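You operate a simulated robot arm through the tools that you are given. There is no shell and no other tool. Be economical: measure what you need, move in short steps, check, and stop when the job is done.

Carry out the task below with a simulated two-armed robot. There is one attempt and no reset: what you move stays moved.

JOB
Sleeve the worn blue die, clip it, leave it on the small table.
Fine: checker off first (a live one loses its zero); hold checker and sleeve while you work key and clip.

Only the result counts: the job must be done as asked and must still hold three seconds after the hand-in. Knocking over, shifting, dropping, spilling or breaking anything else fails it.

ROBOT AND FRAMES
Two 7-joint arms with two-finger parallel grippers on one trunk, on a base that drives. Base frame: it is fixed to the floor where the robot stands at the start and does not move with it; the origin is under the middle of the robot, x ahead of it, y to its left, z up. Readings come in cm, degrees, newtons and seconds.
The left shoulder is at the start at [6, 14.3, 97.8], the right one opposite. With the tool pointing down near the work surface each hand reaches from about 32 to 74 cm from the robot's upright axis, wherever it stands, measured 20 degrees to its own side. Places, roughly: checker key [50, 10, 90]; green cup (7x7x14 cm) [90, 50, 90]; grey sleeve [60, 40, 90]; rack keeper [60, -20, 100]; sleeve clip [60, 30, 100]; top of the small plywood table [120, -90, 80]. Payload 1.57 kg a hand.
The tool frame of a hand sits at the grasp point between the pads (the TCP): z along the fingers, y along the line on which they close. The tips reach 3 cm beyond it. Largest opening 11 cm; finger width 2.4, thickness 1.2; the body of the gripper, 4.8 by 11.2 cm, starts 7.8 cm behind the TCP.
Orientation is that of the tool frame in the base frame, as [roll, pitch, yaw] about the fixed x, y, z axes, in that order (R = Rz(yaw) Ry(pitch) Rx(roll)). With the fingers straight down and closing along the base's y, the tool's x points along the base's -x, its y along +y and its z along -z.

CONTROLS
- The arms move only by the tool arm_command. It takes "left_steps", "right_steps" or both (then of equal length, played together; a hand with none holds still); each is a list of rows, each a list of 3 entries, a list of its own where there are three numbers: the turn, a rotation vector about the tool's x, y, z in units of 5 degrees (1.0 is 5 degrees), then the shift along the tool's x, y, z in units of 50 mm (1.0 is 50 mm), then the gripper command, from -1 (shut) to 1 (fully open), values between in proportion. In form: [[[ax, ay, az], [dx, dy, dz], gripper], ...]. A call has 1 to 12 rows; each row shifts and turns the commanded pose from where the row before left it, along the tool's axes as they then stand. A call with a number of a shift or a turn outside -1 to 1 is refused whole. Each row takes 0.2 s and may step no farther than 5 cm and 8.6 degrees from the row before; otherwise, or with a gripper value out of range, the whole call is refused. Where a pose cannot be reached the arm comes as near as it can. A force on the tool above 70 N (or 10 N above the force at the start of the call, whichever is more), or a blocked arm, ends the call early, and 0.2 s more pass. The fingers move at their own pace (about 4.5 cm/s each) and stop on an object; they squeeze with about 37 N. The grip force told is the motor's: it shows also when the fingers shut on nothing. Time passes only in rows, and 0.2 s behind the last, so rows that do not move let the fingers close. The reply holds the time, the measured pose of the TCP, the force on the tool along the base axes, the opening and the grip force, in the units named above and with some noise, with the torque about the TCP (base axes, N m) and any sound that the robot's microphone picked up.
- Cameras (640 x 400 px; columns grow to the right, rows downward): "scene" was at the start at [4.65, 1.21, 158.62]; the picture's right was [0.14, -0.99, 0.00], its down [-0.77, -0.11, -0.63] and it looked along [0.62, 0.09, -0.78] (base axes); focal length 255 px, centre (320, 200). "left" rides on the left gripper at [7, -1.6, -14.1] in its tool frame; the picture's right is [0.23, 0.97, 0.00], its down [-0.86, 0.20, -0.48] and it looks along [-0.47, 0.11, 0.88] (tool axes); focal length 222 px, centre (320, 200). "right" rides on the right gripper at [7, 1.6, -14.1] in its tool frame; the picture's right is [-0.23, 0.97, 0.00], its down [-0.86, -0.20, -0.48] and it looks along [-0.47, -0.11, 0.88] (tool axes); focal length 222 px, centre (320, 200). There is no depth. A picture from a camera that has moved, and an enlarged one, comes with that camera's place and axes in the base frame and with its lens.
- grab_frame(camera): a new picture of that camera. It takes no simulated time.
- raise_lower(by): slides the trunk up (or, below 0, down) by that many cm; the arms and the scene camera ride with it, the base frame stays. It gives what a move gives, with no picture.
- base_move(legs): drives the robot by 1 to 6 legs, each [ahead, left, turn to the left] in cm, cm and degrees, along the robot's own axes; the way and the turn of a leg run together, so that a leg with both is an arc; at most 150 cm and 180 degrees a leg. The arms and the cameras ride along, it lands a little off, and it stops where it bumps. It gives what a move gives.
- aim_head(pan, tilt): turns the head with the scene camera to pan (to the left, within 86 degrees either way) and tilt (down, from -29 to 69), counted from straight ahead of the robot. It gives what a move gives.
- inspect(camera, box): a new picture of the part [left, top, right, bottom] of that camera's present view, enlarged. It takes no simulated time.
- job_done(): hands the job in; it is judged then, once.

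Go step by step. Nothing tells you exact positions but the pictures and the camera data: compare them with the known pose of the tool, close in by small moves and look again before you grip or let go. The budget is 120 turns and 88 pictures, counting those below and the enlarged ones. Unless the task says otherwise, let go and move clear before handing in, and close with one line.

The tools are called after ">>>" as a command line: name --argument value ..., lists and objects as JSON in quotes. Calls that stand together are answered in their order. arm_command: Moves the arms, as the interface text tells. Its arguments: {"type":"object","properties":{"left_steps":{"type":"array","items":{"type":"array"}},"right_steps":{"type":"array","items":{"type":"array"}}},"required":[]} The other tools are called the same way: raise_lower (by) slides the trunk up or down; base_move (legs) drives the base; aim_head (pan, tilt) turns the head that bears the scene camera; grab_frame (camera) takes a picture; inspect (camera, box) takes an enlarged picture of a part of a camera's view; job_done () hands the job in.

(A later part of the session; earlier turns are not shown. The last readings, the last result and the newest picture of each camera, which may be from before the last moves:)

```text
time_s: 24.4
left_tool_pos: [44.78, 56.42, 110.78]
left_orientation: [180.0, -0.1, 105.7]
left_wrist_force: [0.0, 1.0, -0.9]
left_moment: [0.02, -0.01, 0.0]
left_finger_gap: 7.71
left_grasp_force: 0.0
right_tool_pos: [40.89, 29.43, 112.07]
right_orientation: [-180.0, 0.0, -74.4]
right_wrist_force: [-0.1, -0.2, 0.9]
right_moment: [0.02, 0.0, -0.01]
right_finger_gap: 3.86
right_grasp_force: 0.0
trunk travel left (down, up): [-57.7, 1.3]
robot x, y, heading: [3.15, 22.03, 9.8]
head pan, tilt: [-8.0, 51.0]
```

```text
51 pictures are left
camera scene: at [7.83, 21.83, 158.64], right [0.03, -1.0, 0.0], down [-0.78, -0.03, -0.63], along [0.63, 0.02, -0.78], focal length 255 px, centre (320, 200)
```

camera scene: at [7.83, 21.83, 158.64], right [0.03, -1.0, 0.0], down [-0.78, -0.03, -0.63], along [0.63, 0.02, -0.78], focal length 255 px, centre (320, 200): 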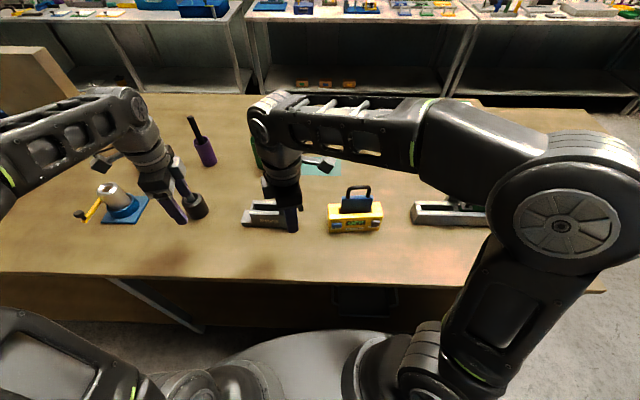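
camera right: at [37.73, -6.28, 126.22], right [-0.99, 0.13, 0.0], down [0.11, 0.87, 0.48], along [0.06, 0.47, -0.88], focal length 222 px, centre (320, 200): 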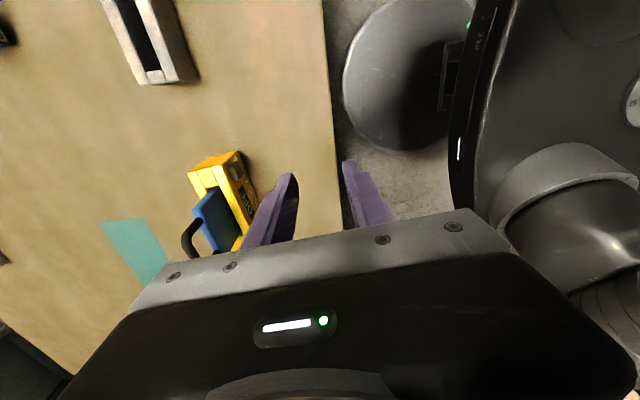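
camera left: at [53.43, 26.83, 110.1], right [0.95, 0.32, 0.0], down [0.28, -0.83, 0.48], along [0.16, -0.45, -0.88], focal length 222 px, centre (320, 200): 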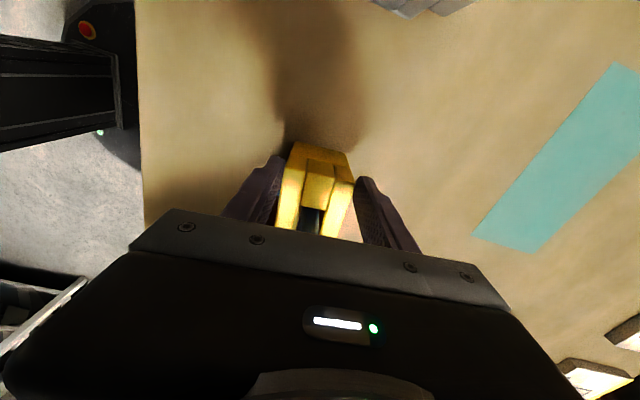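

The base landed as planned. Now the right hand goes to above the handle at (56.6, 12.2), fingers closing across x.

>>> arm_command --right_steps '[[[0, 0, 0.98], [0, 0, 0], -0.1], [[0, 0, 0.98], [0, 0, 0], -0.1], [[0, 0, 0], [0.94, 0, 0], -0.1], [[0, 0, 0], [0.94, 0, 0], -0.1], [[0, 0, 0], [0.94, 0, 0], -0.1], [[0, 0, 0], [0.92, 0, 0], -0.1], [[0, 0, 0], [0, -0.93, 0], -0.1], [[0, 0, 0], [0, -0.93, 0], -0.1], [[0, 0, 0], [0, -0.93, 0], -0.1], [[0, 0, 0], [0, 0, 0], -0.1]]'

>>> inspect --camera "right" --box '[220, 90, 420, 240]'

>>> inspect --camera "scene" --box '[300, 150, 420, 250]'

```text
time_s: 26.6
left_tool_pos: [44.73, 56.38, 110.82]
left_orientation: [179.9, -0.1, 105.6]
left_wrist_force: [-0.1, 0.8, 0.4]
left_moment: [0.02, -0.02, -0.01]
left_finger_gap: 7.68
left_grasp_force: 0.0
right_tool_pos: [56.64, 12.12, 112.13]
right_orientation: [-179.9, 0.0, -84.0]
right_wrist_force: [-0.4, 0.0, 0.5]
right_moment: [0.01, -0.04, 0.01]
right_finger_gap: 4.95
right_grasp_force: 0.1
trunk travel left (down, up): [-57.7, 1.3]
robot x, y, heading: [3.15, 21.86, 9.7]
head pan, tilt: [-8.0, 51.0]
```

```text
2.67 times, centred on (320, 165) of right
camera zoom: at [55.83, 5.01, 126.26], right [-0.99, 0.13, 0.0], down [0.11, 0.87, 0.48], along [0.06, 0.48, -0.88], focal length 592 px, centre (320, 293)
```

zoom: 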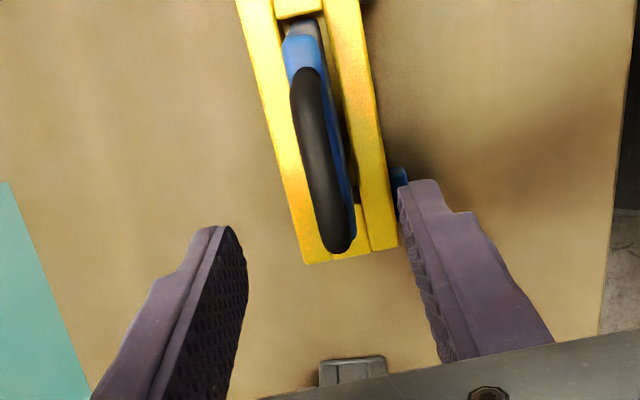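

```text
4.00 times, centred on (360, 200) of scene
camera zoom: at [7.7, 21.77, 158.66], right [0.03, -1.0, 0.0], down [-0.78, -0.02, -0.63], along [0.63, 0.02, -0.78], focal length 1021 px, centre (160, 200)
```

zoom: 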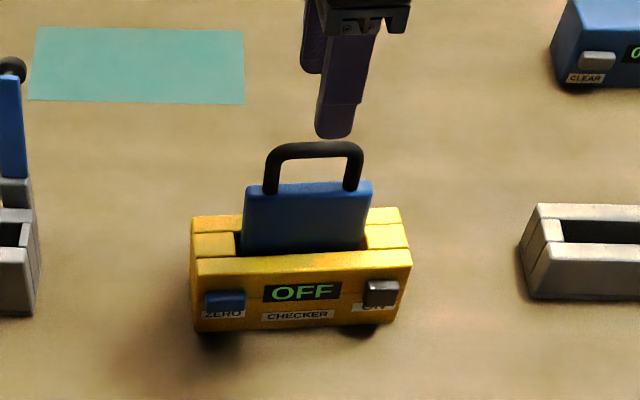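

The handle is centred between the fingers at about (56.6, 11.7). I descend to z≈103.8 and close on the bar.

>>> arm_command --right_steps '[[[0, 0, 0], [0.08, 0, 0.6], -0.1], [[0, 0, 0], [0, 0, 0.6], -0.1], [[0, 0, 0], [0, 0, 0.45], -0.1], [[0, 0, 0], [0, 0, 0], -0.1]]'

>>> inspect --camera "right" --box '[220, 90, 420, 240]'

>>> inspect --camera "scene" --box '[310, 150, 410, 240]'

```text
time_s: 27.6
left_tool_pos: [44.77, 56.31, 110.86]
left_orientation: [180.0, -0.1, 105.7]
left_wrist_force: [0.8, 0.4, -0.6]
left_moment: [0.02, 0.0, 0.0]
left_finger_gap: 7.7
left_grasp_force: 0.1
right_tool_pos: [56.63, 11.93, 103.66]
right_orientation: [-180.0, 0.0, -84.2]
right_wrist_force: [-0.3, 0.6, 0.2]
right_moment: [0.0, 0.05, 0.01]
right_finger_gap: 4.97
right_grasp_force: 0.0
trunk travel left (down, up): [-57.7, 1.3]
robot x, y, heading: [3.18, 21.74, 9.9]
head pan, tilt: [-8.0, 51.0]
```

```text
2.67 times, centred on (320, 165) of right
camera zoom: at [55.83, 4.74, 117.94], right [-0.99, 0.13, 0.0], down [0.11, 0.87, 0.48], along [0.06, 0.47, -0.88], focal length 592 px, centre (320, 293)
```

zoom: 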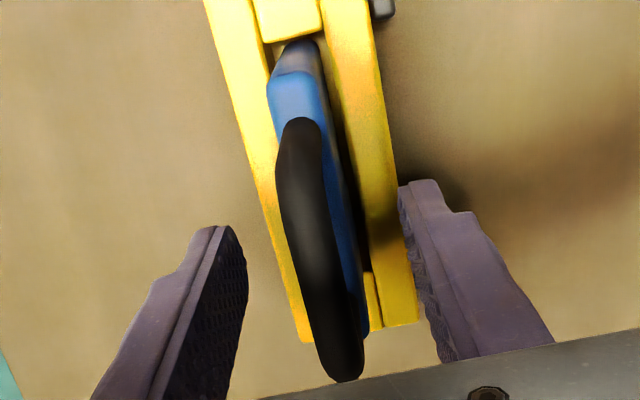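

```text
4.44 times, centred on (360, 195) of scene
camera zoom: at [7.83, 21.83, 158.65], right [0.03, -1.0, 0.0], down [-0.78, -0.03, -0.63], along [0.63, 0.02, -0.78], focal length 1135 px, centre (142, 222)
```

zoom: 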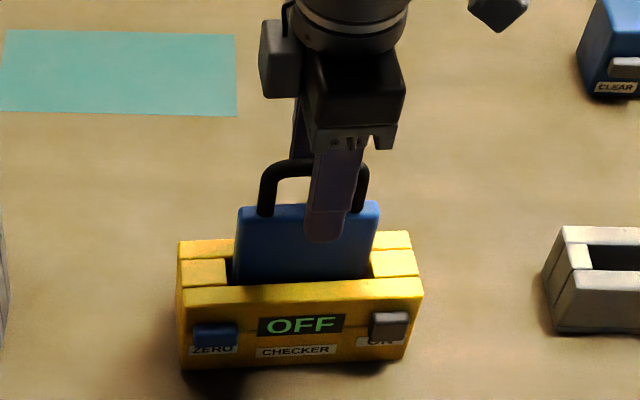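

The bar lies between the pads at the right height. I shift slightly and close.

>>> arm_command --right_steps '[[[0, 0, 0], [-0.07, 0, 0], -0.3], [[0, 0, 0], [0, 0, 0], -0.5], [[0, 0, 0], [0, 0, 0], -0.7], [[0, 0, 0], [0, 0, 0], -1], [[0, 0, 0], [0, 0, 0], -1], [[0, 0, 0], [0, 0, 0], -1]]'

>>> arm_command --right_steps '[[[0, 0, 0], [0, 0, -0.1], -1], [[0, 0, 0], [0, 0, -0.1], -1], [[0, 0, 0], [0, 0, -0.1], -1], [[0, 0, 0], [0, 0, 0], -1]]'

>>> inspect --camera "scene" --box '[310, 150, 410, 240]'

```text
time_s: 29.0
left_tool_pos: [44.88, 56.26, 110.76]
left_orientation: [179.9, -0.2, 105.7]
left_wrist_force: [-0.2, -0.2, 0.8]
left_moment: [0.02, -0.04, 0.01]
left_finger_gap: 7.7
left_grasp_force: 0.1
right_tool_pos: [56.59, 12.17, 103.74]
right_orientation: [-179.9, -0.1, -84.2]
right_wrist_force: [-0.6, 0.8, -0.4]
right_moment: [-0.02, 0.0, 0.05]
right_finger_gap: 1.18
right_grasp_force: 28.9
trunk travel left (down, up): [-57.7, 1.3]
robot x, y, heading: [3.27, 21.95, 9.9]
head pan, tilt: [-8.0, 51.0]
```

```text
time_s: 30.0
left_tool_pos: [44.84, 56.33, 110.68]
left_orientation: [180.0, -0.1, 105.7]
left_wrist_force: [-0.6, -0.1, 0.4]
left_moment: [-0.01, 0.02, 0.02]
left_finger_gap: 7.71
left_grasp_force: 0.3
right_tool_pos: [56.76, 12.15, 105.29]
right_orientation: [179.9, -0.1, -84.2]
right_wrist_force: [-0.6, -0.5, -3.6]
right_moment: [0.0, 0.01, 0.03]
right_finger_gap: 1.13
right_grasp_force: 28.7
trunk travel left (down, up): [-57.7, 1.3]
robot x, y, heading: [3.09, 21.93, 9.6]
head pan, tilt: [-8.0, 51.0]
```

```text
4.44 times, centred on (360, 195) of scene
camera zoom: at [7.89, 21.81, 158.65], right [0.03, -1.0, 0.0], down [-0.78, -0.03, -0.63], along [0.63, 0.02, -0.78], focal length 1135 px, centre (142, 222)
```

zoom: 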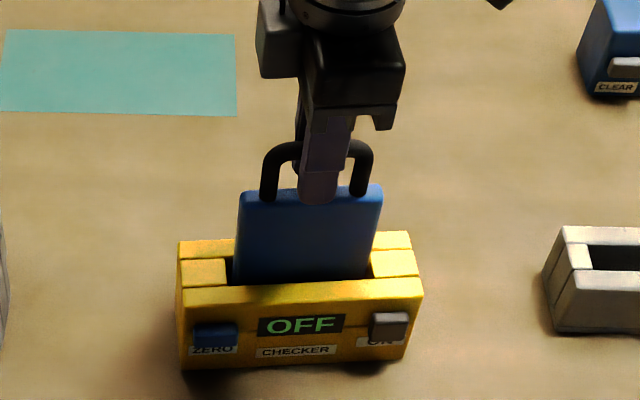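

The die rises freely, the checker stays put. I keep lifting to clear the slot.

>>> arm_command --right_steps '[[[0, 0, 0], [0, 0, -0.3], -1], [[0, 0, 0], [0, 0, -0.3], -1], [[0, 0, 0], [0, 0, -0.3], -1], [[0, 0, 0], [0, 0, -0.3], -1], [[0, 0, 0], [0, 0, -0.3], -1], [[0, 0, 0], [0, 0, -0.3], -1], [[0, 0, 0], [0, 0, 0], -1]]'

>>> inspect --camera "scene" --box '[290, 130, 410, 240]'

```text
time_s: 31.6
left_tool_pos: [44.8, 56.35, 110.86]
left_orientation: [179.9, -0.1, 105.6]
left_wrist_force: [0.4, 1.0, 1.0]
left_moment: [0.05, 0.01, -0.01]
left_finger_gap: 7.71
left_grasp_force: 0.2
right_tool_pos: [56.86, 12.05, 114.22]
right_orientation: [-180.0, 0.0, -84.2]
right_wrist_force: [0.1, -0.4, -4.6]
right_moment: [0.02, -0.02, 0.0]
right_finger_gap: 1.14
right_grasp_force: 29.2
trunk travel left (down, up): [-57.7, 1.3]
robot x, y, heading: [2.9, 22.15, 9.5]
head pan, tilt: [-8.0, 51.0]
```

```text
3.64 times, centred on (350, 185) of scene
camera zoom: at [7.91, 21.76, 158.65], right [0.03, -1.0, 0.0], down [-0.78, -0.02, -0.63], along [0.63, 0.02, -0.78], focal length 929 px, centre (211, 254)
```

zoom: 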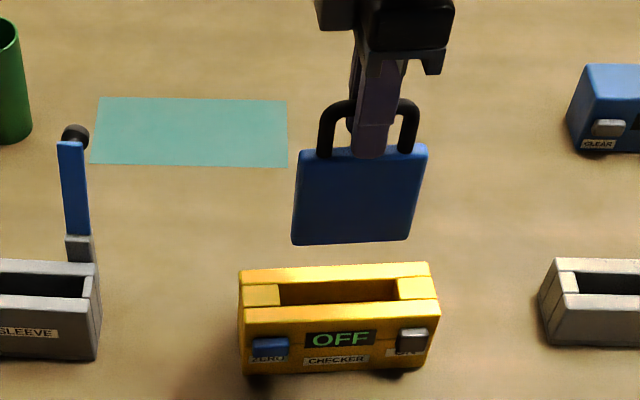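

The die is free, with its bottom about 14.5 cm below the TCP. I pull it back toward me, then drive 22 cm to the left so both hands reach the sleeve.

>>> arm_command --right_steps '[[[0, 0, 0], [0, 0.6, 0], -1], [[0, 0, 0], [0, 0.7, 0], -1], [[0, 0, 0], [0, 0.7, 0], -1], [[0, 0, 0], [0, 0, 0], -1]]'

>>> base_move --legs '[[3.7, 21.7, 0]]'

>>> grab_frame --camera "scene"

>>> grab_frame --camera "right"

```text
time_s: 32.6
left_tool_pos: [44.95, 56.33, 110.83]
left_orientation: [-179.9, -0.1, 105.6]
left_wrist_force: [0.6, -0.9, 0.3]
left_moment: [0.02, 0.0, -0.01]
left_finger_gap: 7.72
left_grasp_force: 0.0
right_tool_pos: [46.77, 11.07, 114.2]
right_orientation: [-180.0, 0.0, -84.2]
right_wrist_force: [0.6, 0.1, -4.7]
right_moment: [0.01, -0.01, -0.02]
right_finger_gap: 1.16
right_grasp_force: 28.8
trunk travel left (down, up): [-57.7, 1.3]
robot x, y, heading: [3.1, 22.13, 9.9]
head pan, tilt: [-8.0, 51.0]
```

```text
time_s: 34.3
left_tool_pos: [44.88, 78.23, 110.74]
left_orientation: [-180.0, 0.0, 105.6]
left_wrist_force: [-1.1, -0.5, 0.0]
left_moment: [-0.01, 0.0, 0.04]
left_finger_gap: 7.68
left_grasp_force: 0.0
right_tool_pos: [46.72, 32.99, 114.15]
right_orientation: [179.9, 0.0, -84.2]
right_wrist_force: [-0.1, 0.4, -4.3]
right_moment: [0.02, 0.03, -0.02]
right_finger_gap: 1.16
right_grasp_force: 29.0
trunk travel left (down, up): [-57.7, 1.3]
robot x, y, heading: [2.81, 43.49, 9.5]
head pan, tilt: [-8.0, 51.0]
```

```text
44 pictures are left
camera scene: at [7.86, 43.77, 158.65], right [0.03, -1.0, 0.0], down [-0.78, -0.03, -0.63], along [0.63, 0.02, -0.78], focal length 255 px, centre (320, 200)
```

scene: 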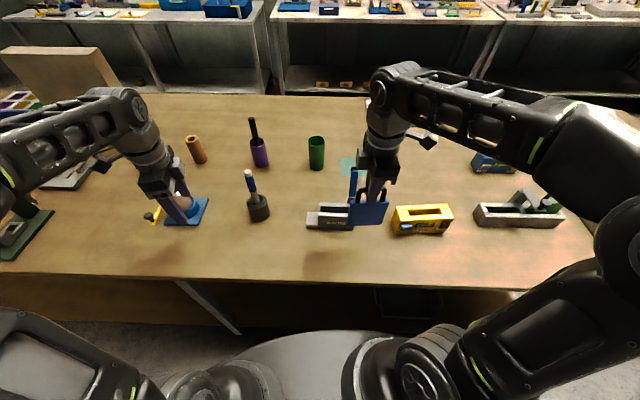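

```text
43 pictures are left
camera right: at [45.95, 25.81, 128.41], right [-0.99, 0.13, 0.0], down [0.11, 0.87, 0.48], along [0.06, 0.47, -0.88], focal length 222 px, centre (320, 200)
```

right: 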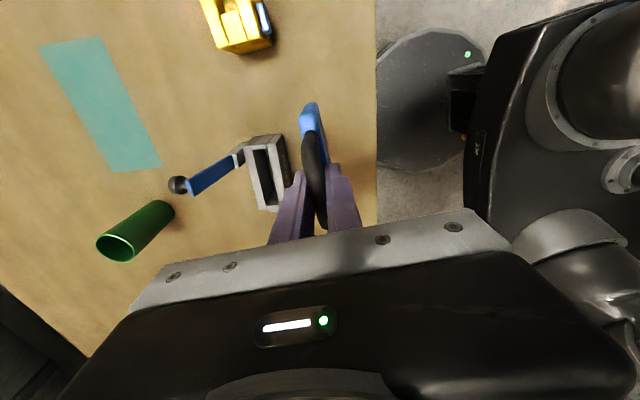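

Good view. I measure the sleeve more exactly from both cameras.

>>> inspect --camera "right" --box '[160, 90, 320, 240]'

>>> inspect --camera "scene" --box '[290, 150, 400, 240]'

```text
2.67 times, centred on (240, 165) of right
camera zoom: at [45.95, 25.81, 128.41], right [-0.99, 0.13, 0.0], down [0.11, 0.87, 0.48], along [0.06, 0.47, -0.88], focal length 592 px, centre (533, 293)
```

zoom: 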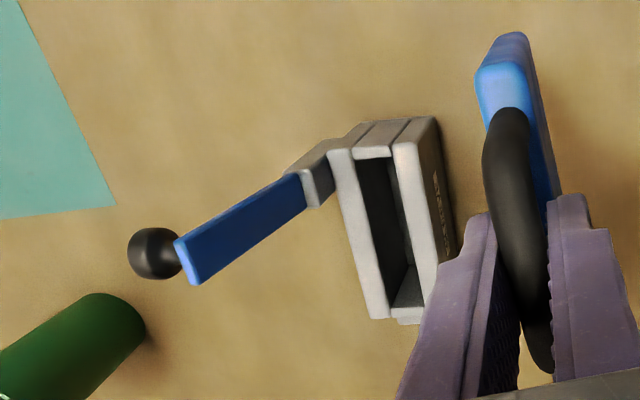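

```text
4.44 times, centred on (345, 195) of scene
camera zoom: at [7.86, 43.77, 158.65], right [0.03, -1.0, 0.0], down [-0.78, -0.03, -0.63], along [0.63, 0.02, -0.78], focal length 1135 px, centre (209, 222)
```

zoom: 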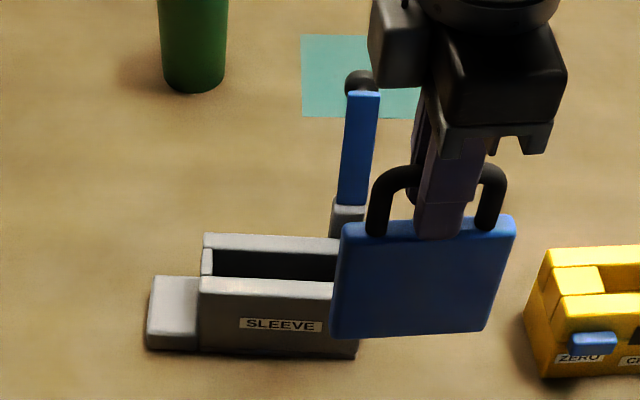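

Sleeve body: y≈34.2–45.8, x≈54.5–59.6, top z≈93; slot centre about (57, 40); low ledge at y 46–50. I'll hold the ledge with the left hand, tilted slightly outward; first move it over there keeping clear of the marker.

>>> arm_command --left_steps '[[[0, 0, 0.88], [0, 0, 0], 0.45], [[0, 0, 0.88], [0, 0, 0], 0.45], [[0, 0, 0.88], [0, 0, 0], 0.45], [[0, 0, 0.88], [0, 0, 0], 0.45], [[0, 0, 0], [-0.97, 0, 0], 0.45], [[0, 0, 0], [-0.97, 0, 0], 0.45], [[0, 0, 0], [-0.97, 0, 0], 0.45], [[0, 0, 0], [-0.97, 0, 0], 0.45], [[0, 0, 0], [-0.97, 0, 0], 0.45], [[0, 0, 0], [-0.97, 0, 0], 0.45], [[0, 0, 0], [0, 0, 0.9], 0.45], [[0, 0, 0], [0, 0, 0.3], 0.45]]'

>>> arm_command --left_steps '[[[0, -1, 0], [0, 0.8, 0], 0.45], [[0, -1, 0], [0, 0.8, 0], 0.45], [[0, -1, 0], [0, 0.8, 0], 0.45], [[0, 0, 0], [0, 0.2, 0], 0.45], [[0, 0, 0], [0, 0, 0], 0.45]]'

>>> inspect --camera "left" --box '[200, 60, 440, 240]'

>>> inspect --camera "scene" --box '[270, 130, 390, 240]'

```text
time_s: 36.9
left_tool_pos: [43.85, 49.06, 104.63]
left_orientation: [179.8, 0.0, 88.1]
left_wrist_force: [-0.2, -0.2, 0.0]
left_moment: [-0.02, -0.03, 0.02]
left_finger_gap: 7.96
left_grasp_force: 0.0
right_tool_pos: [46.72, 32.82, 114.19]
right_orientation: [-180.0, 0.0, -84.3]
right_wrist_force: [0.2, -0.3, -3.6]
right_moment: [0.02, 0.01, 0.03]
right_finger_gap: 1.17
right_grasp_force: 28.9
trunk travel left (down, up): [-57.7, 1.3]
robot x, y, heading: [3.06, 43.67, 9.6]
head pan, tilt: [-8.0, 51.0]
```

```text
time_s: 38.1
left_tool_pos: [56.81, 48.66, 104.74]
left_orientation: [-180.0, 14.9, 88.0]
left_wrist_force: [-0.4, 1.2, -0.4]
left_moment: [-0.04, 0.01, -0.01]
left_finger_gap: 7.99
left_grasp_force: 0.0
right_tool_pos: [46.78, 32.88, 114.16]
right_orientation: [-179.9, -0.1, -84.3]
right_wrist_force: [0.1, -0.6, -3.5]
right_moment: [0.0, 0.01, 0.01]
right_finger_gap: 1.12
right_grasp_force: 29.2
trunk travel left (down, up): [-57.7, 1.3]
robot x, y, heading: [2.75, 43.57, 10.0]
head pan, tilt: [-8.0, 51.0]
```

```text
2.22 times, centred on (320, 150) of left
camera zoom: at [55.59, 59.09, 116.58], right [0.98, 0.19, -0.06], down [0.18, -0.71, 0.68], along [0.09, -0.68, -0.73], focal length 494 px, centre (320, 311)
```

zoom: 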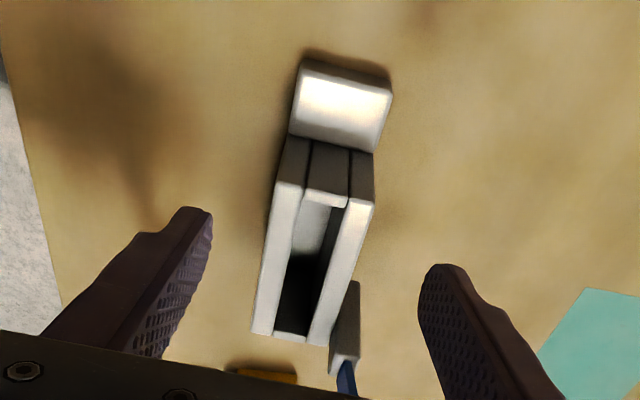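

```text
3.64 times, centred on (330, 185) of scene
camera zoom: at [7.89, 43.64, 158.65], right [0.03, -1.0, 0.0], down [-0.78, -0.03, -0.63], along [0.63, 0.02, -0.78], focal length 929 px, centre (284, 254)
```

zoom: 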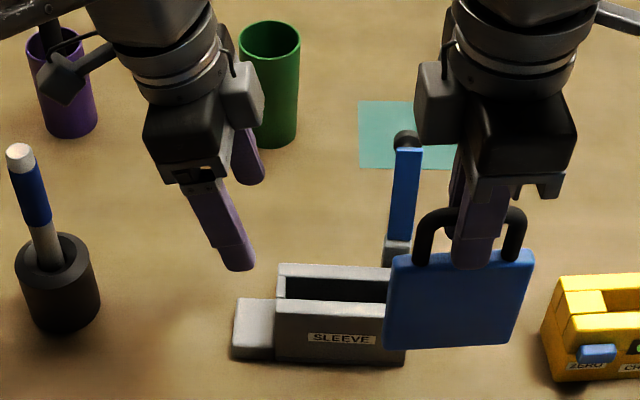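

The ledge spans x 54.8–59.5, y 46–50. I descend onto it, centred at x≈57.15.

>>> arm_command --left_steps '[[[0, 0, 0], [0.207, 0.07, 0.773], 0.45], [[0, 0, 0], [0.207, 0, 0.773], 0.45], [[0, 0, 0], [0.207, 0, 0.773], 0.45], [[0, 0, 0], [0.15, 0, 0.56], 0.45], [[0, 0, 0], [0, 0, 0], 0.45]]'

>>> inspect --camera "left" --box '[200, 60, 440, 240]'

```text
time_s: 39.3
left_tool_pos: [57.29, 48.77, 89.84]
left_orientation: [179.9, 14.9, 88.0]
left_wrist_force: [-0.8, 0.3, 0.5]
left_moment: [-0.03, -0.01, -0.04]
left_finger_gap: 7.98
left_grasp_force: 0.1
right_tool_pos: [46.71, 32.9, 114.13]
right_orientation: [180.0, 0.0, -84.3]
right_wrist_force: [-0.2, 0.1, -4.3]
right_moment: [0.0, 0.05, 0.02]
right_finger_gap: 1.17
right_grasp_force: 29.0
trunk travel left (down, up): [-57.7, 1.3]
robot x, y, heading: [3.17, 43.94, 9.6]
head pan, tilt: [-8.0, 51.0]
```

```text
2.22 times, centred on (320, 150) of left
camera zoom: at [55.94, 59.12, 101.66], right [0.98, 0.19, -0.06], down [0.17, -0.71, 0.68], along [0.09, -0.68, -0.73], focal length 494 px, centre (320, 311)
```

zoom: 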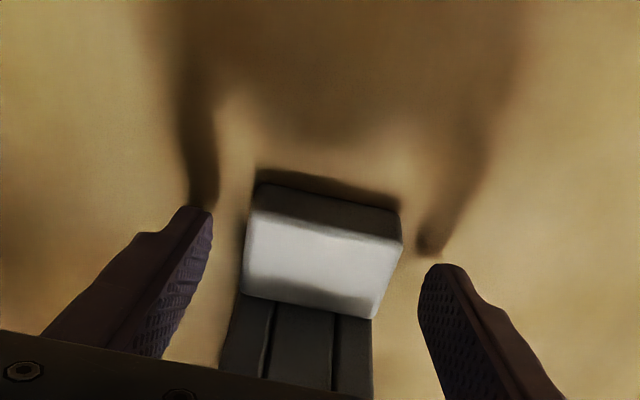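

Nearly centred; I shift a bit, lower 0.8 cm and close on the ledge.

>>> arm_command --left_steps '[[[0, 0, 0], [0.04, 0.05, 0.155], 0.45], [[0, 0, 0], [0, 0, 0], 0.1], [[0, 0, 0], [0, 0, 0], -0.1], [[0, 0, 0], [0, 0, 0], -0.4], [[0, 0, 0], [0, 0, 0], -1], [[0, 0, 0], [0, 0, 0], -1]]'

>>> inspect --camera "right" --box '[160, 90, 320, 240]'

>>> inspect --camera "scene" --box '[270, 130, 390, 240]'

```text
time_s: 40.7
left_tool_pos: [57.45, 48.72, 89.2]
left_orientation: [179.9, 14.9, 88.0]
left_wrist_force: [0.2, 0.2, 1.3]
left_moment: [0.06, -0.01, -0.09]
left_finger_gap: 5.57
left_grasp_force: 36.9
right_tool_pos: [46.69, 32.87, 114.19]
right_orientation: [179.9, 0.0, -84.2]
right_wrist_force: [-0.1, -0.1, -4.0]
right_moment: [0.0, 0.0, 0.03]
right_finger_gap: 1.18
right_grasp_force: 28.6
trunk travel left (down, up): [-57.7, 1.3]
robot x, y, heading: [2.77, 43.63, 9.8]
head pan, tilt: [-8.0, 51.0]
```

```text
2.67 times, centred on (240, 165) of right
camera zoom: at [45.94, 25.7, 128.39], right [-0.99, 0.13, 0.0], down [0.11, 0.87, 0.48], along [0.06, 0.47, -0.88], focal length 592 px, centre (533, 293)
```

zoom: 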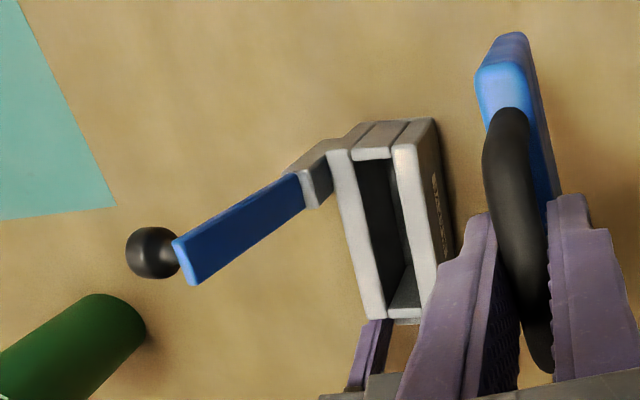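

```text
3.64 times, centred on (330, 185) of scene
camera zoom: at [7.84, 43.63, 158.65], right [0.03, -1.0, 0.0], down [-0.78, -0.02, -0.63], along [0.63, 0.02, -0.78], focal length 929 px, centre (284, 254)
```

zoom: 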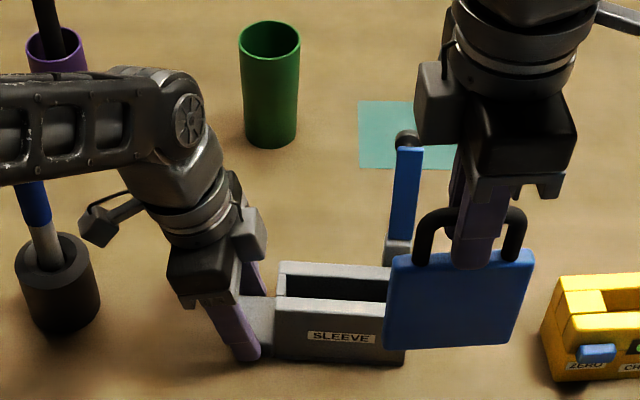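

The sleeve is held (ledge 5.6 cm wide), so the slot centre is about (57.15, 40), axis yaw ≈88°. I bring the die over it, turned to match.

>>> arm_command --right_steps '[[[0, 0, 0.78], [0, 0, 0.08], -1], [[0, 0, 0.78], [0, 0, 0], -1], [[0, 0, 0], [-0.74, 0, 0], -1], [[0, 0, 0], [-0.74, 0, 0], -1], [[0, 0, 0], [0, -0.6, 0], -1], [[0, 0, 0], [0, -0.7, 0], -1], [[0, 0, 0], [0, -0.74, 0], -1], [[0, 0, 0], [0, 0, 0], -1], [[0, 0, 0], [0, 0, 0], -1]]'

>>> inspect --camera "scene" --box '[285, 130, 395, 240]'

>>> inspect --camera "right" --box '[220, 70, 420, 240]'

```text
time_s: 42.7
left_tool_pos: [57.52, 48.7, 88.97]
left_orientation: [179.9, 14.9, 88.0]
left_wrist_force: [0.4, 0.9, 1.8]
left_moment: [-0.12, 0.07, -0.07]
left_finger_gap: 5.57
left_grasp_force: 36.7
right_tool_pos: [57.29, 39.84, 113.88]
right_orientation: [180.0, 0.0, -92.0]
right_wrist_force: [0.3, -0.4, -4.7]
right_moment: [0.03, 0.0, 0.02]
right_finger_gap: 1.17
right_grasp_force: 29.0
trunk travel left (down, up): [-57.7, 1.3]
robot x, y, heading: [2.98, 43.81, 10.0]
head pan, tilt: [-8.0, 51.0]
```

```text
3.64 times, centred on (340, 185) of scene
camera zoom: at [7.86, 43.63, 158.65], right [0.03, -1.0, 0.0], down [-0.78, -0.02, -0.63], along [0.63, 0.02, -0.78], focal length 929 px, centre (247, 254)
```

zoom: 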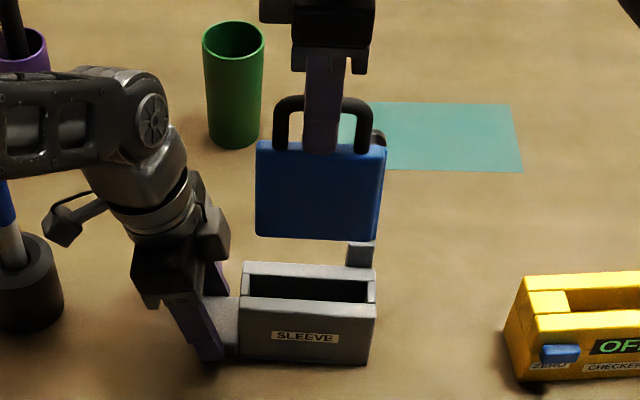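

```text
2.35 times, centred on (320, 155) of right
camera zoom: at [55.5, 32.84, 128.08], right [-0.97, 0.26, 0.0], down [0.23, 0.85, 0.48], along [0.13, 0.46, -0.88], focal length 523 px, centre (320, 306)
```

zoom: 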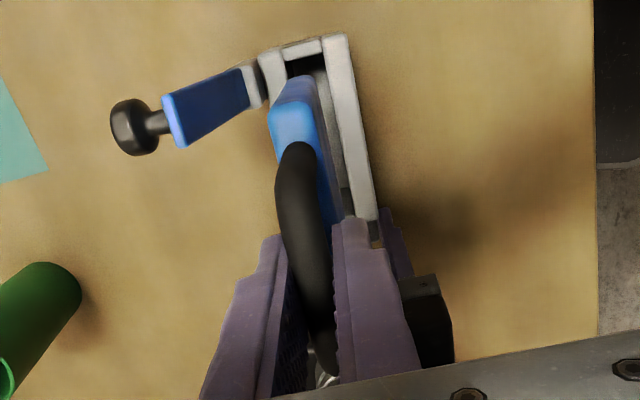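

The die is almost aligned over the slot. I correct a small sideways tilt (1.5°) and lower to just above the slot to check.

>>> arm_command --right_steps '[[[0, -0.3, 0.1], [0, 0, 0], -1], [[0, 0, 0], [0, 0, 0.5], -1], [[0, 0, 0], [0, 0, 0.5], -1], [[0, 0, 0], [0, 0, 0], -1]]'

>>> inspect --camera "scene" --box '[290, 150, 370, 230]'

>>> inspect --camera "right" --box '[250, 60, 390, 200]'

```text
time_s: 43.7
left_tool_pos: [57.51, 48.7, 88.96]
left_orientation: [179.9, 14.9, 88.0]
left_wrist_force: [-0.8, 0.5, 1.4]
left_moment: [0.0, 0.03, -0.13]
left_finger_gap: 5.55
left_grasp_force: 37.0
right_tool_pos: [57.23, 40.15, 109.03]
right_orientation: [-179.9, 1.5, -92.6]
right_wrist_force: [-0.8, -0.3, -3.9]
right_moment: [-0.03, 0.0, 0.0]
right_finger_gap: 1.13
right_grasp_force: 28.8
trunk travel left (down, up): [-57.7, 1.3]
robot x, y, heading: [2.99, 43.99, 10.0]
head pan, tilt: [-8.0, 51.0]
```

```text
5.00 times, centred on (330, 190) of scene
camera zoom: at [7.85, 43.63, 158.65], right [0.03, -1.0, 0.0], down [-0.78, -0.02, -0.63], along [0.63, 0.02, -0.78], focal length 1277 px, centre (270, 250)
```

zoom: 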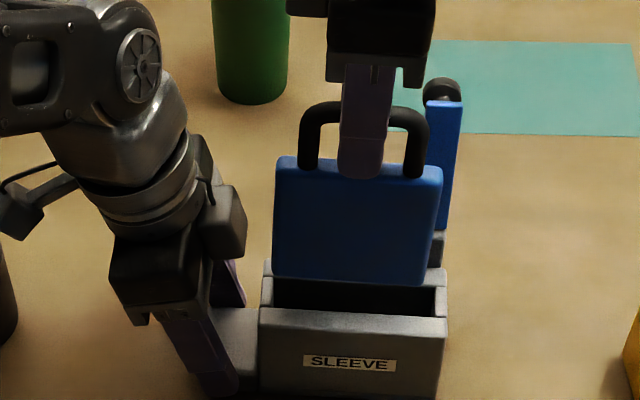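

```text
2.86 times, centred on (320, 130) of right
camera zoom: at [55.37, 32.69, 122.84], right [-0.96, 0.27, 0.01], down [0.24, 0.83, 0.5], along [0.13, 0.48, -0.87], focal length 635 px, centre (320, 400)
```

zoom: 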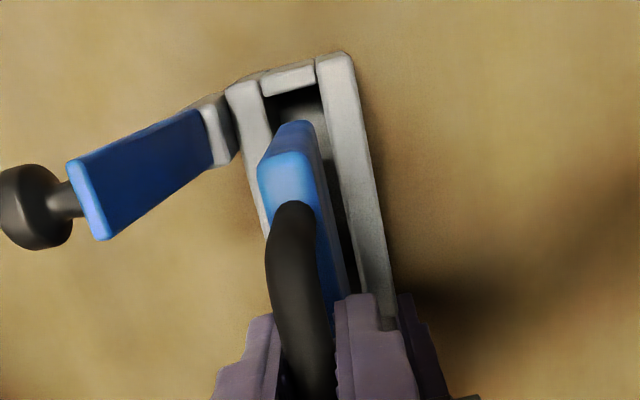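

Aligned to within a few millimetres. I shift 0.15 cm and lower slowly, watching the force.

>>> arm_command --right_steps '[[[0, 0, 0], [0.03, 0, 0.1], -1], [[0, 0, 0], [0, 0, 0.15], -1], [[0, 0, 0], [0, 0, 0.15], -1], [[0, 0, 0], [0, 0, 0.1], -1], [[0, 0, 0], [0, 0, 0], -1]]'

>>> inspect --camera "scene" --box '[290, 150, 370, 230]'

```text
time_s: 44.9
left_tool_pos: [57.47, 48.71, 89.0]
left_orientation: [179.9, 14.9, 88.1]
left_wrist_force: [4.7, 2.3, -5.0]
left_moment: [-0.77, 0.11, 0.27]
left_finger_gap: 5.57
left_grasp_force: 37.1
right_tool_pos: [57.3, 39.76, 106.56]
right_orientation: [-179.9, 1.6, -92.4]
right_wrist_force: [-1.8, -8.0, 20.3]
right_moment: [0.31, -0.03, 0.0]
right_finger_gap: 1.2
right_grasp_force: 28.4
trunk travel left (down, up): [-57.7, 1.3]
robot x, y, heading: [3.18, 43.69, 9.9]
head pan, tilt: [-8.0, 51.0]
```

```text
5.00 times, centred on (330, 190) of scene
camera zoom: at [7.75, 43.56, 158.67], right [0.03, -1.0, 0.0], down [-0.78, -0.02, -0.63], along [0.63, 0.02, -0.78], focal length 1277 px, centre (270, 250)
```

zoom: 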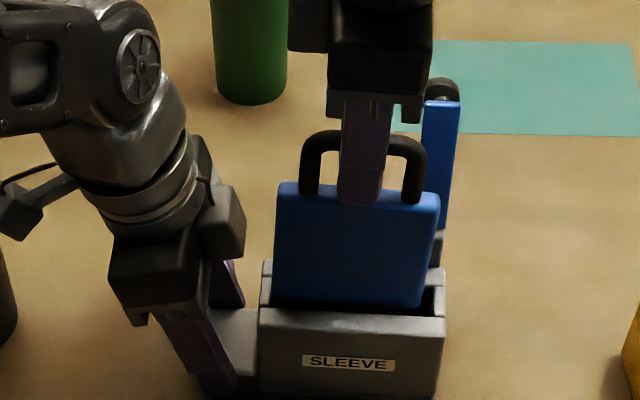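

The die's bottom-left corner touches the left end wall. I lift a little, shift toward −y and retry.

>>> arm_command --right_steps '[[[0, 0, 0], [0, 0, -0.18], -1], [[0, 0.15, 0], [0.04, 0, 0], -1], [[0, 0, 0], [0, 0, 0.15], -1], [[0, 0, 0], [0, 0, 0.15], -1], [[0, 0, 0], [0, 0, 0.1], -1], [[0, 0, 0], [0, 0, 0], -1]]'

>>> inspect --camera "scene" --box '[290, 150, 370, 230]'

```text
time_s: 46.3
left_tool_pos: [57.51, 48.67, 88.92]
left_orientation: [-179.9, 14.9, 88.0]
left_wrist_force: [-1.0, -1.4, 1.4]
left_moment: [0.24, 0.0, -0.03]
left_finger_gap: 5.55
left_grasp_force: 37.5
right_tool_pos: [57.15, 39.67, 105.16]
right_orientation: [180.0, 0.8, -92.6]
right_wrist_force: [0.3, 0.6, -4.2]
right_moment: [-0.01, -0.01, 0.02]
right_finger_gap: 1.16
right_grasp_force: 29.0
trunk travel left (down, up): [-57.7, 1.3]
robot x, y, heading: [2.87, 43.96, 9.9]
head pan, tilt: [-8.0, 51.0]
```

```text
5.00 times, centred on (330, 190) of scene
camera zoom: at [7.85, 43.62, 158.65], right [0.03, -1.0, 0.0], down [-0.78, -0.02, -0.63], along [0.63, 0.02, -0.78], focal length 1277 px, centre (270, 250)
```

zoom: 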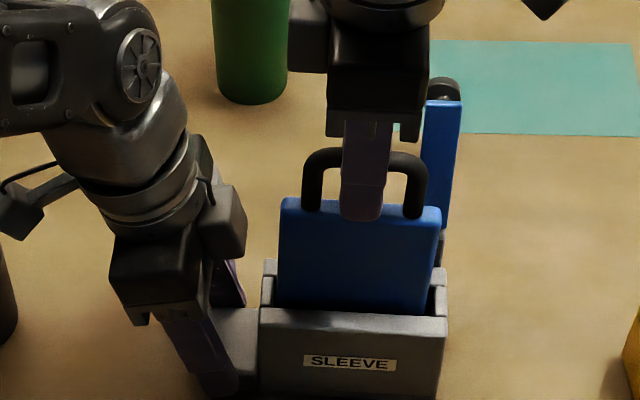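

It's going in freely now (only weight on the wrist). I keep lowering.

>>> arm_command --right_steps '[[[0, 0, 0], [0, 0, 0.15], -1], [[0, 0, 0], [0, 0, 0.15], -1], [[0, 0, 0], [0, 0, 0.15], -1], [[0, 0, 0], [0, 0, 0.15], -1], [[0, 0, 0], [0, 0, 0], -1]]'

>>> inspect --camera "scene" --box '[290, 150, 370, 230]'

```text
time_s: 47.5
left_tool_pos: [57.48, 48.72, 88.93]
left_orientation: [180.0, 14.9, 88.0]
left_wrist_force: [-0.5, -0.1, 1.2]
left_moment: [0.16, -0.01, -0.03]
left_finger_gap: 5.54
left_grasp_force: 37.5
right_tool_pos: [57.22, 39.75, 102.14]
right_orientation: [-179.9, 0.8, -92.5]
right_wrist_force: [-0.1, 1.0, -4.4]
right_moment: [0.0, -0.04, 0.01]
right_finger_gap: 1.14
right_grasp_force: 29.0
trunk travel left (down, up): [-57.7, 1.3]
robot x, y, heading: [3.02, 43.95, 10.0]
head pan, tilt: [-8.0, 51.0]
```

```text
5.00 times, centred on (330, 190) of scene
camera zoom: at [7.85, 43.61, 158.65], right [0.03, -1.0, 0.0], down [-0.78, -0.02, -0.63], along [0.63, 0.02, -0.78], focal length 1277 px, centre (270, 250)
```

zoom: 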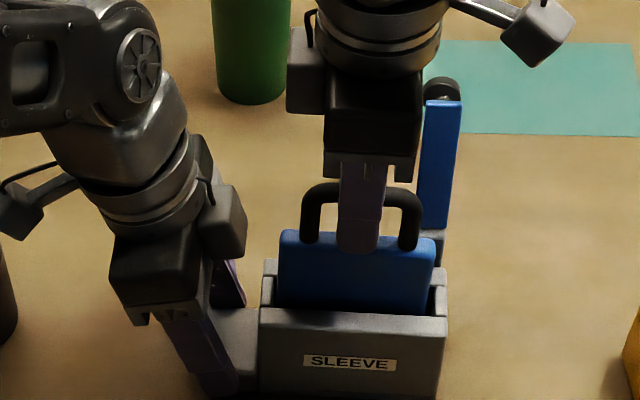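

Still free. Lowering further until it touches bottom.

>>> arm_command --right_steps '[[[0, 0, 0], [0, 0, 0.12], -1], [[0, 0, 0], [0, 0, 0.12], -1], [[0, 0, 0], [0, 0, 0.1], -1], [[0, 0, 0], [0, 0, 0], -1]]'

```text
time_s: 48.5
left_tool_pos: [57.43, 48.61, 88.96]
left_orientation: [179.9, 14.9, 88.0]
left_wrist_force: [-0.5, -0.8, 1.2]
left_moment: [-0.06, 0.03, -0.07]
left_finger_gap: 5.53
left_grasp_force: 37.1
right_tool_pos: [57.18, 39.77, 100.41]
right_orientation: [180.0, 0.8, -92.5]
right_wrist_force: [-0.2, 0.4, -5.7]
right_moment: [0.04, 0.01, -0.02]
right_finger_gap: 1.18
right_grasp_force: 29.5
trunk travel left (down, up): [-57.7, 1.3]
robot x, y, heading: [2.99, 43.8, 9.9]
head pan, tilt: [-8.0, 51.0]
```

>>> arm_command --right_steps '[[[0, 0, 0], [0, 0, 0.08], -1], [[0, 0, 0], [0, 0, 0.08], -1], [[0, 0, 0], [0, 0, 0.06], -1], [[0, 0, 0], [0, 0, 0], -1]]'

>>> inspect --camera "scene" --box '[290, 150, 370, 230]'

```text
time_s: 49.5
left_tool_pos: [57.43, 48.67, 88.97]
left_orientation: [179.8, 14.9, 88.1]
left_wrist_force: [3.0, -3.8, -3.2]
left_moment: [0.45, -0.04, 0.45]
left_finger_gap: 5.56
left_grasp_force: 37.1
right_tool_pos: [57.19, 39.94, 99.48]
right_orientation: [-179.8, 1.0, -92.5]
right_wrist_force: [-0.2, 2.6, 15.3]
right_moment: [-0.67, 0.04, -0.02]
right_finger_gap: 1.15
right_grasp_force: 29.3
trunk travel left (down, up): [-57.7, 1.3]
robot x, y, heading: [3.17, 44.11, 10.0]
head pan, tilt: [-8.0, 51.0]
```

```text
5.00 times, centred on (330, 190) of scene
camera zoom: at [7.8, 43.62, 158.67], right [0.03, -1.0, 0.0], down [-0.78, -0.02, -0.63], along [0.63, 0.02, -0.78], focal length 1277 px, centre (270, 250)
```

zoom: 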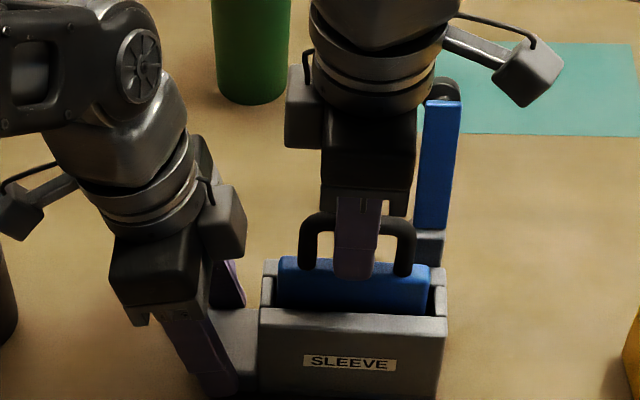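

The die has bottomed out. I open the right hand and rise straight up.

>>> arm_command --right_steps '[[[0, 0, 0], [0, 0, 0], -0.6], [[0, 0, 0], [0, 0, 0], -0.2], [[0, 0, 0], [0, 0, 0], -0.1], [[0, 0, 0], [0, 0, -0.4], -0.1], [[0, 0, 0], [0, 0, -0.9], -0.1], [[0, 0, 0], [0, 0, -0.9], -0.1], [[0, 0, 0], [0, 0, 0], -0.1]]'

>>> inspect --camera "scene" --box '[290, 150, 370, 230]'

>>> inspect --camera "right" --box '[220, 50, 420, 210]'

```text
time_s: 51.1
left_tool_pos: [57.52, 48.65, 89.15]
left_orientation: [179.9, 15.0, 88.0]
left_wrist_force: [-2.0, 0.0, 0.0]
left_moment: [0.03, 0.05, -0.16]
left_finger_gap: 5.58
left_grasp_force: 37.2
right_tool_pos: [57.17, 39.74, 110.37]
right_orientation: [-179.9, 0.8, -92.4]
right_wrist_force: [-0.2, 0.0, 0.8]
right_moment: [0.0, -0.03, -0.01]
right_finger_gap: 4.95
right_grasp_force: 0.0
trunk travel left (down, up): [-57.7, 1.3]
robot x, y, heading: [2.85, 43.82, 9.9]
head pan, tilt: [-8.0, 51.0]
```

```text
5.00 times, centred on (330, 190) of scene
camera zoom: at [7.81, 43.64, 158.65], right [0.03, -1.0, 0.0], down [-0.78, -0.03, -0.63], along [0.63, 0.02, -0.78], focal length 1277 px, centre (270, 250)
```

zoom: 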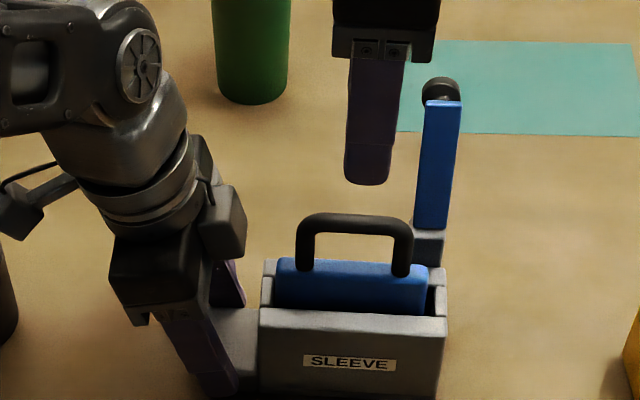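

```text
2.50 times, centred on (320, 130) of right
camera zoom: at [55.32, 32.55, 124.55], right [-0.96, 0.27, 0.0], down [0.24, 0.84, 0.49], along [0.13, 0.47, -0.87], focal length 555 px, centre (320, 375)
```

zoom: 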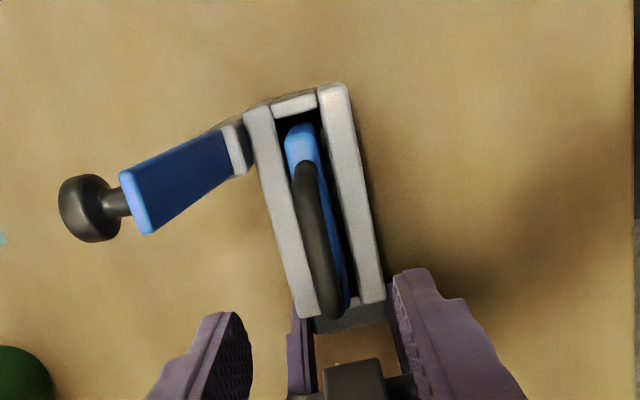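

The die sits fully in the slot. The grey post ends at about (60.4, 35, 96) and the blue bar hinges there, knob at the back, so it folds forward over the slot. I pull the right hand back and turn it to yaw 180 so it can grip the bar's tip across y.

>>> arm_command --right_steps '[[[0, 0, 0], [0, 0.9, 0], -0.1], [[0, 0, 0], [0.4, 0.8, 0], -0.1], [[0, 0, 0], [0.7, 0, 0], -0.1], [[0, 0, 1], [0, 0, 0], -0.1], [[0, 0, 1], [0, 0, 0], -0.1], [[0, 0, 1], [0, 0, 0], -0.1], [[0, 0, 1], [0, 0, 0], -0.1], [[0, 0, 1], [0, 0, 0], -0.1], [[0, 0, 1], [0, 0, 0], -0.1], [[0, 0, 1], [0, 0, 0], -0.1], [[0, 0, 1], [0, 0, 0], -0.1], [[0, 0, 1], [0, 0, 0], -0.1]]'

>>> arm_command --right_steps '[[[0, 0, 1], [0, 0, 0], -0.1], [[0, 0, 1], [0, 0, 0], -0.1], [[0, 0, 1], [0, 0, 0], -0.1], [[0, 0, 1], [0, 0, 0], -0.1], [[0, 0, 1], [0, 0, 0], 0], [[0, 0, 1], [0, 0, 0], 0], [[0, 0, 1], [0, 0, 0], 0], [[0, 0, 1], [0, 0, 0], 0.1], [[0, 0.16, 0.5], [0, 0, 0], 0.1], [[0, 0, 0], [0, 0, 0], 0.1]]'

>>> inspect --camera "right" --box '[200, 80, 440, 240]'

>>> inspect --camera "scene" --box '[285, 140, 385, 230]'

```text
time_s: 53.7
left_tool_pos: [57.53, 48.71, 89.01]
left_orientation: [-180.0, 14.9, 88.1]
left_wrist_force: [-1.7, -0.5, -0.5]
left_moment: [-0.05, 0.04, -0.15]
left_finger_gap: 5.55
left_grasp_force: 36.4
right_tool_pos: [48.49, 34.53, 110.37]
right_orientation: [179.5, 0.6, -137.6]
right_wrist_force: [1.2, 0.0, 0.1]
right_moment: [-0.02, 0.02, -0.03]
right_finger_gap: 4.93
right_grasp_force: 0.1
trunk travel left (down, up): [-57.7, 1.3]
robot x, y, heading: [3.25, 43.74, 9.8]
head pan, tilt: [-8.0, 51.0]
```

```text
time_s: 55.9
left_tool_pos: [57.54, 48.67, 89.07]
left_orientation: [180.0, 14.9, 88.0]
left_wrist_force: [-1.4, -0.7, 1.4]
left_moment: [-0.05, 0.02, -0.16]
left_finger_gap: 5.55
left_grasp_force: 37.1
right_tool_pos: [48.42, 34.52, 110.27]
right_orientation: [179.2, -0.7, -180.0]
right_wrist_force: [0.0, 0.4, 0.1]
right_moment: [-0.02, -0.01, -0.02]
right_finger_gap: 6.04
right_grasp_force: 0.1
trunk travel left (down, up): [-57.7, 1.3]
robot x, y, heading: [2.86, 43.71, 9.7]
head pan, tilt: [-8.0, 51.0]
```

```text
2.50 times, centred on (320, 160) of right
camera zoom: at [41.78, 35.94, 124.64], right [0.23, 0.97, 0.01], down [0.86, -0.21, 0.47], along [0.45, -0.1, -0.89], focal length 555 px, centre (320, 300)
```

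zoom: 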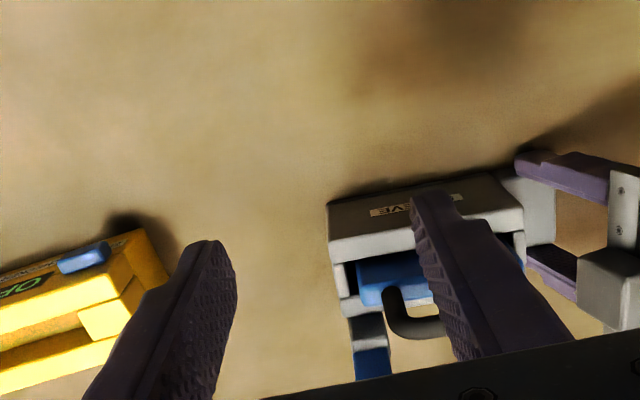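

```text
4.44 times, centred on (335, 185) of scene
camera zoom: at [7.83, 43.62, 158.65], right [0.03, -1.0, 0.0], down [-0.78, -0.02, -0.63], along [0.63, 0.02, -0.78], focal length 1135 px, centre (253, 267)
```

zoom: 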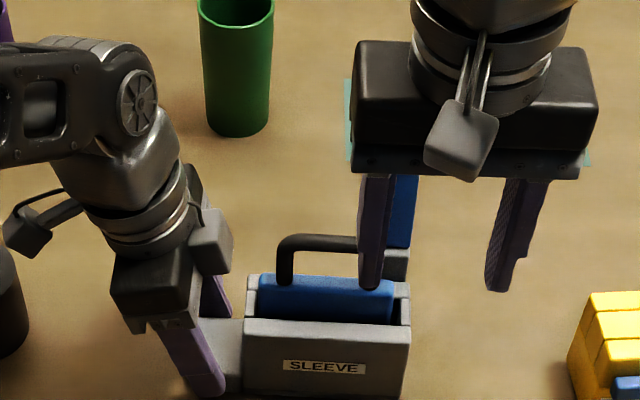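

The lever is at y≈34.8. I lower to z≈104.7 and advance so the bar's tip comes between the fingers (tips pass above the die's handle).

>>> arm_command --right_steps '[[[0, 0, 0], [0, 0.06, 0.56], 0.1], [[0, 0, 0], [0, 0, 0.54], 0.1], [[0, 0, 0], [-0.7, 0, 0], 0.1], [[0, 0, 0], [-0.7, 0, 0], 0.1], [[0, 0, 0], [-0.7, 0, 0], 0.1], [[0, 0, 0], [-0.68, 0, 0], 0.1], [[0, 0, 0], [0, 0, 0], 0.1]]'

>>> inspect --camera "right" --box '[200, 80, 440, 240]'

>>> inspect --camera "scene" --box '[295, 120, 395, 220]'

```text
time_s: 57.5
left_tool_pos: [57.46, 48.75, 88.99]
left_orientation: [180.0, 14.9, 88.1]
left_wrist_force: [-0.7, 0.1, -0.1]
left_moment: [0.21, 0.05, 0.13]
left_finger_gap: 5.53
left_grasp_force: 36.8
right_tool_pos: [62.31, 34.91, 104.71]
right_orientation: [179.2, -0.8, 180.0]
right_wrist_force: [0.5, 0.2, -0.3]
right_moment: [0.01, 0.0, 0.0]
right_finger_gap: 6.04
right_grasp_force: 0.1
trunk travel left (down, up): [-57.7, 1.3]
robot x, y, heading: [2.93, 43.39, 9.5]
head pan, tilt: [-8.0, 51.0]
```

```text
2.50 times, centred on (320, 160) of right
camera zoom: at [55.65, 36.34, 119.09], right [0.23, 0.97, 0.01], down [0.86, -0.21, 0.46], along [0.45, -0.1, -0.89], focal length 555 px, centre (320, 300)
```

zoom: 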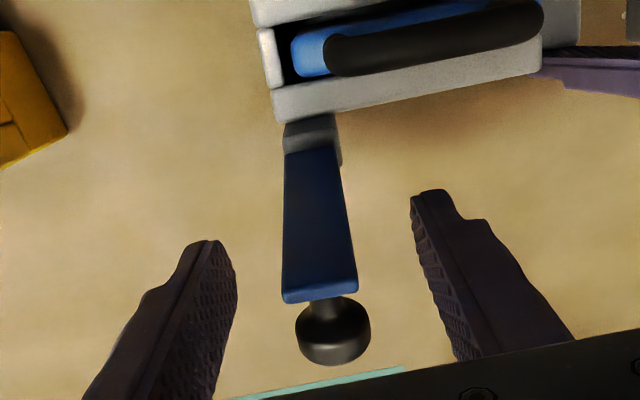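

```text
4.00 times, centred on (345, 170) of scene
camera zoom: at [7.85, 43.63, 158.65], right [0.03, -1.0, 0.0], down [-0.78, -0.02, -0.63], along [0.63, 0.02, -0.78], focal length 1021 px, centre (220, 320)
```

zoom: 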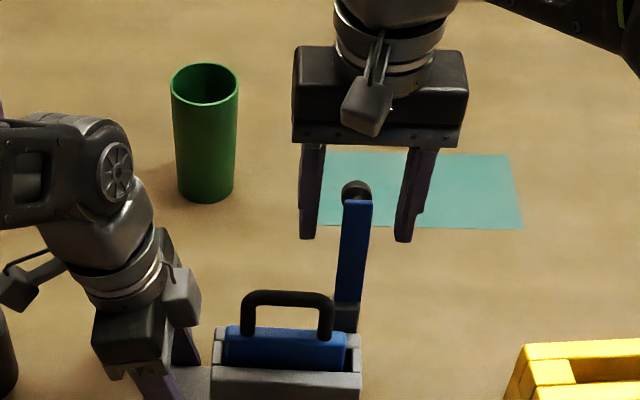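

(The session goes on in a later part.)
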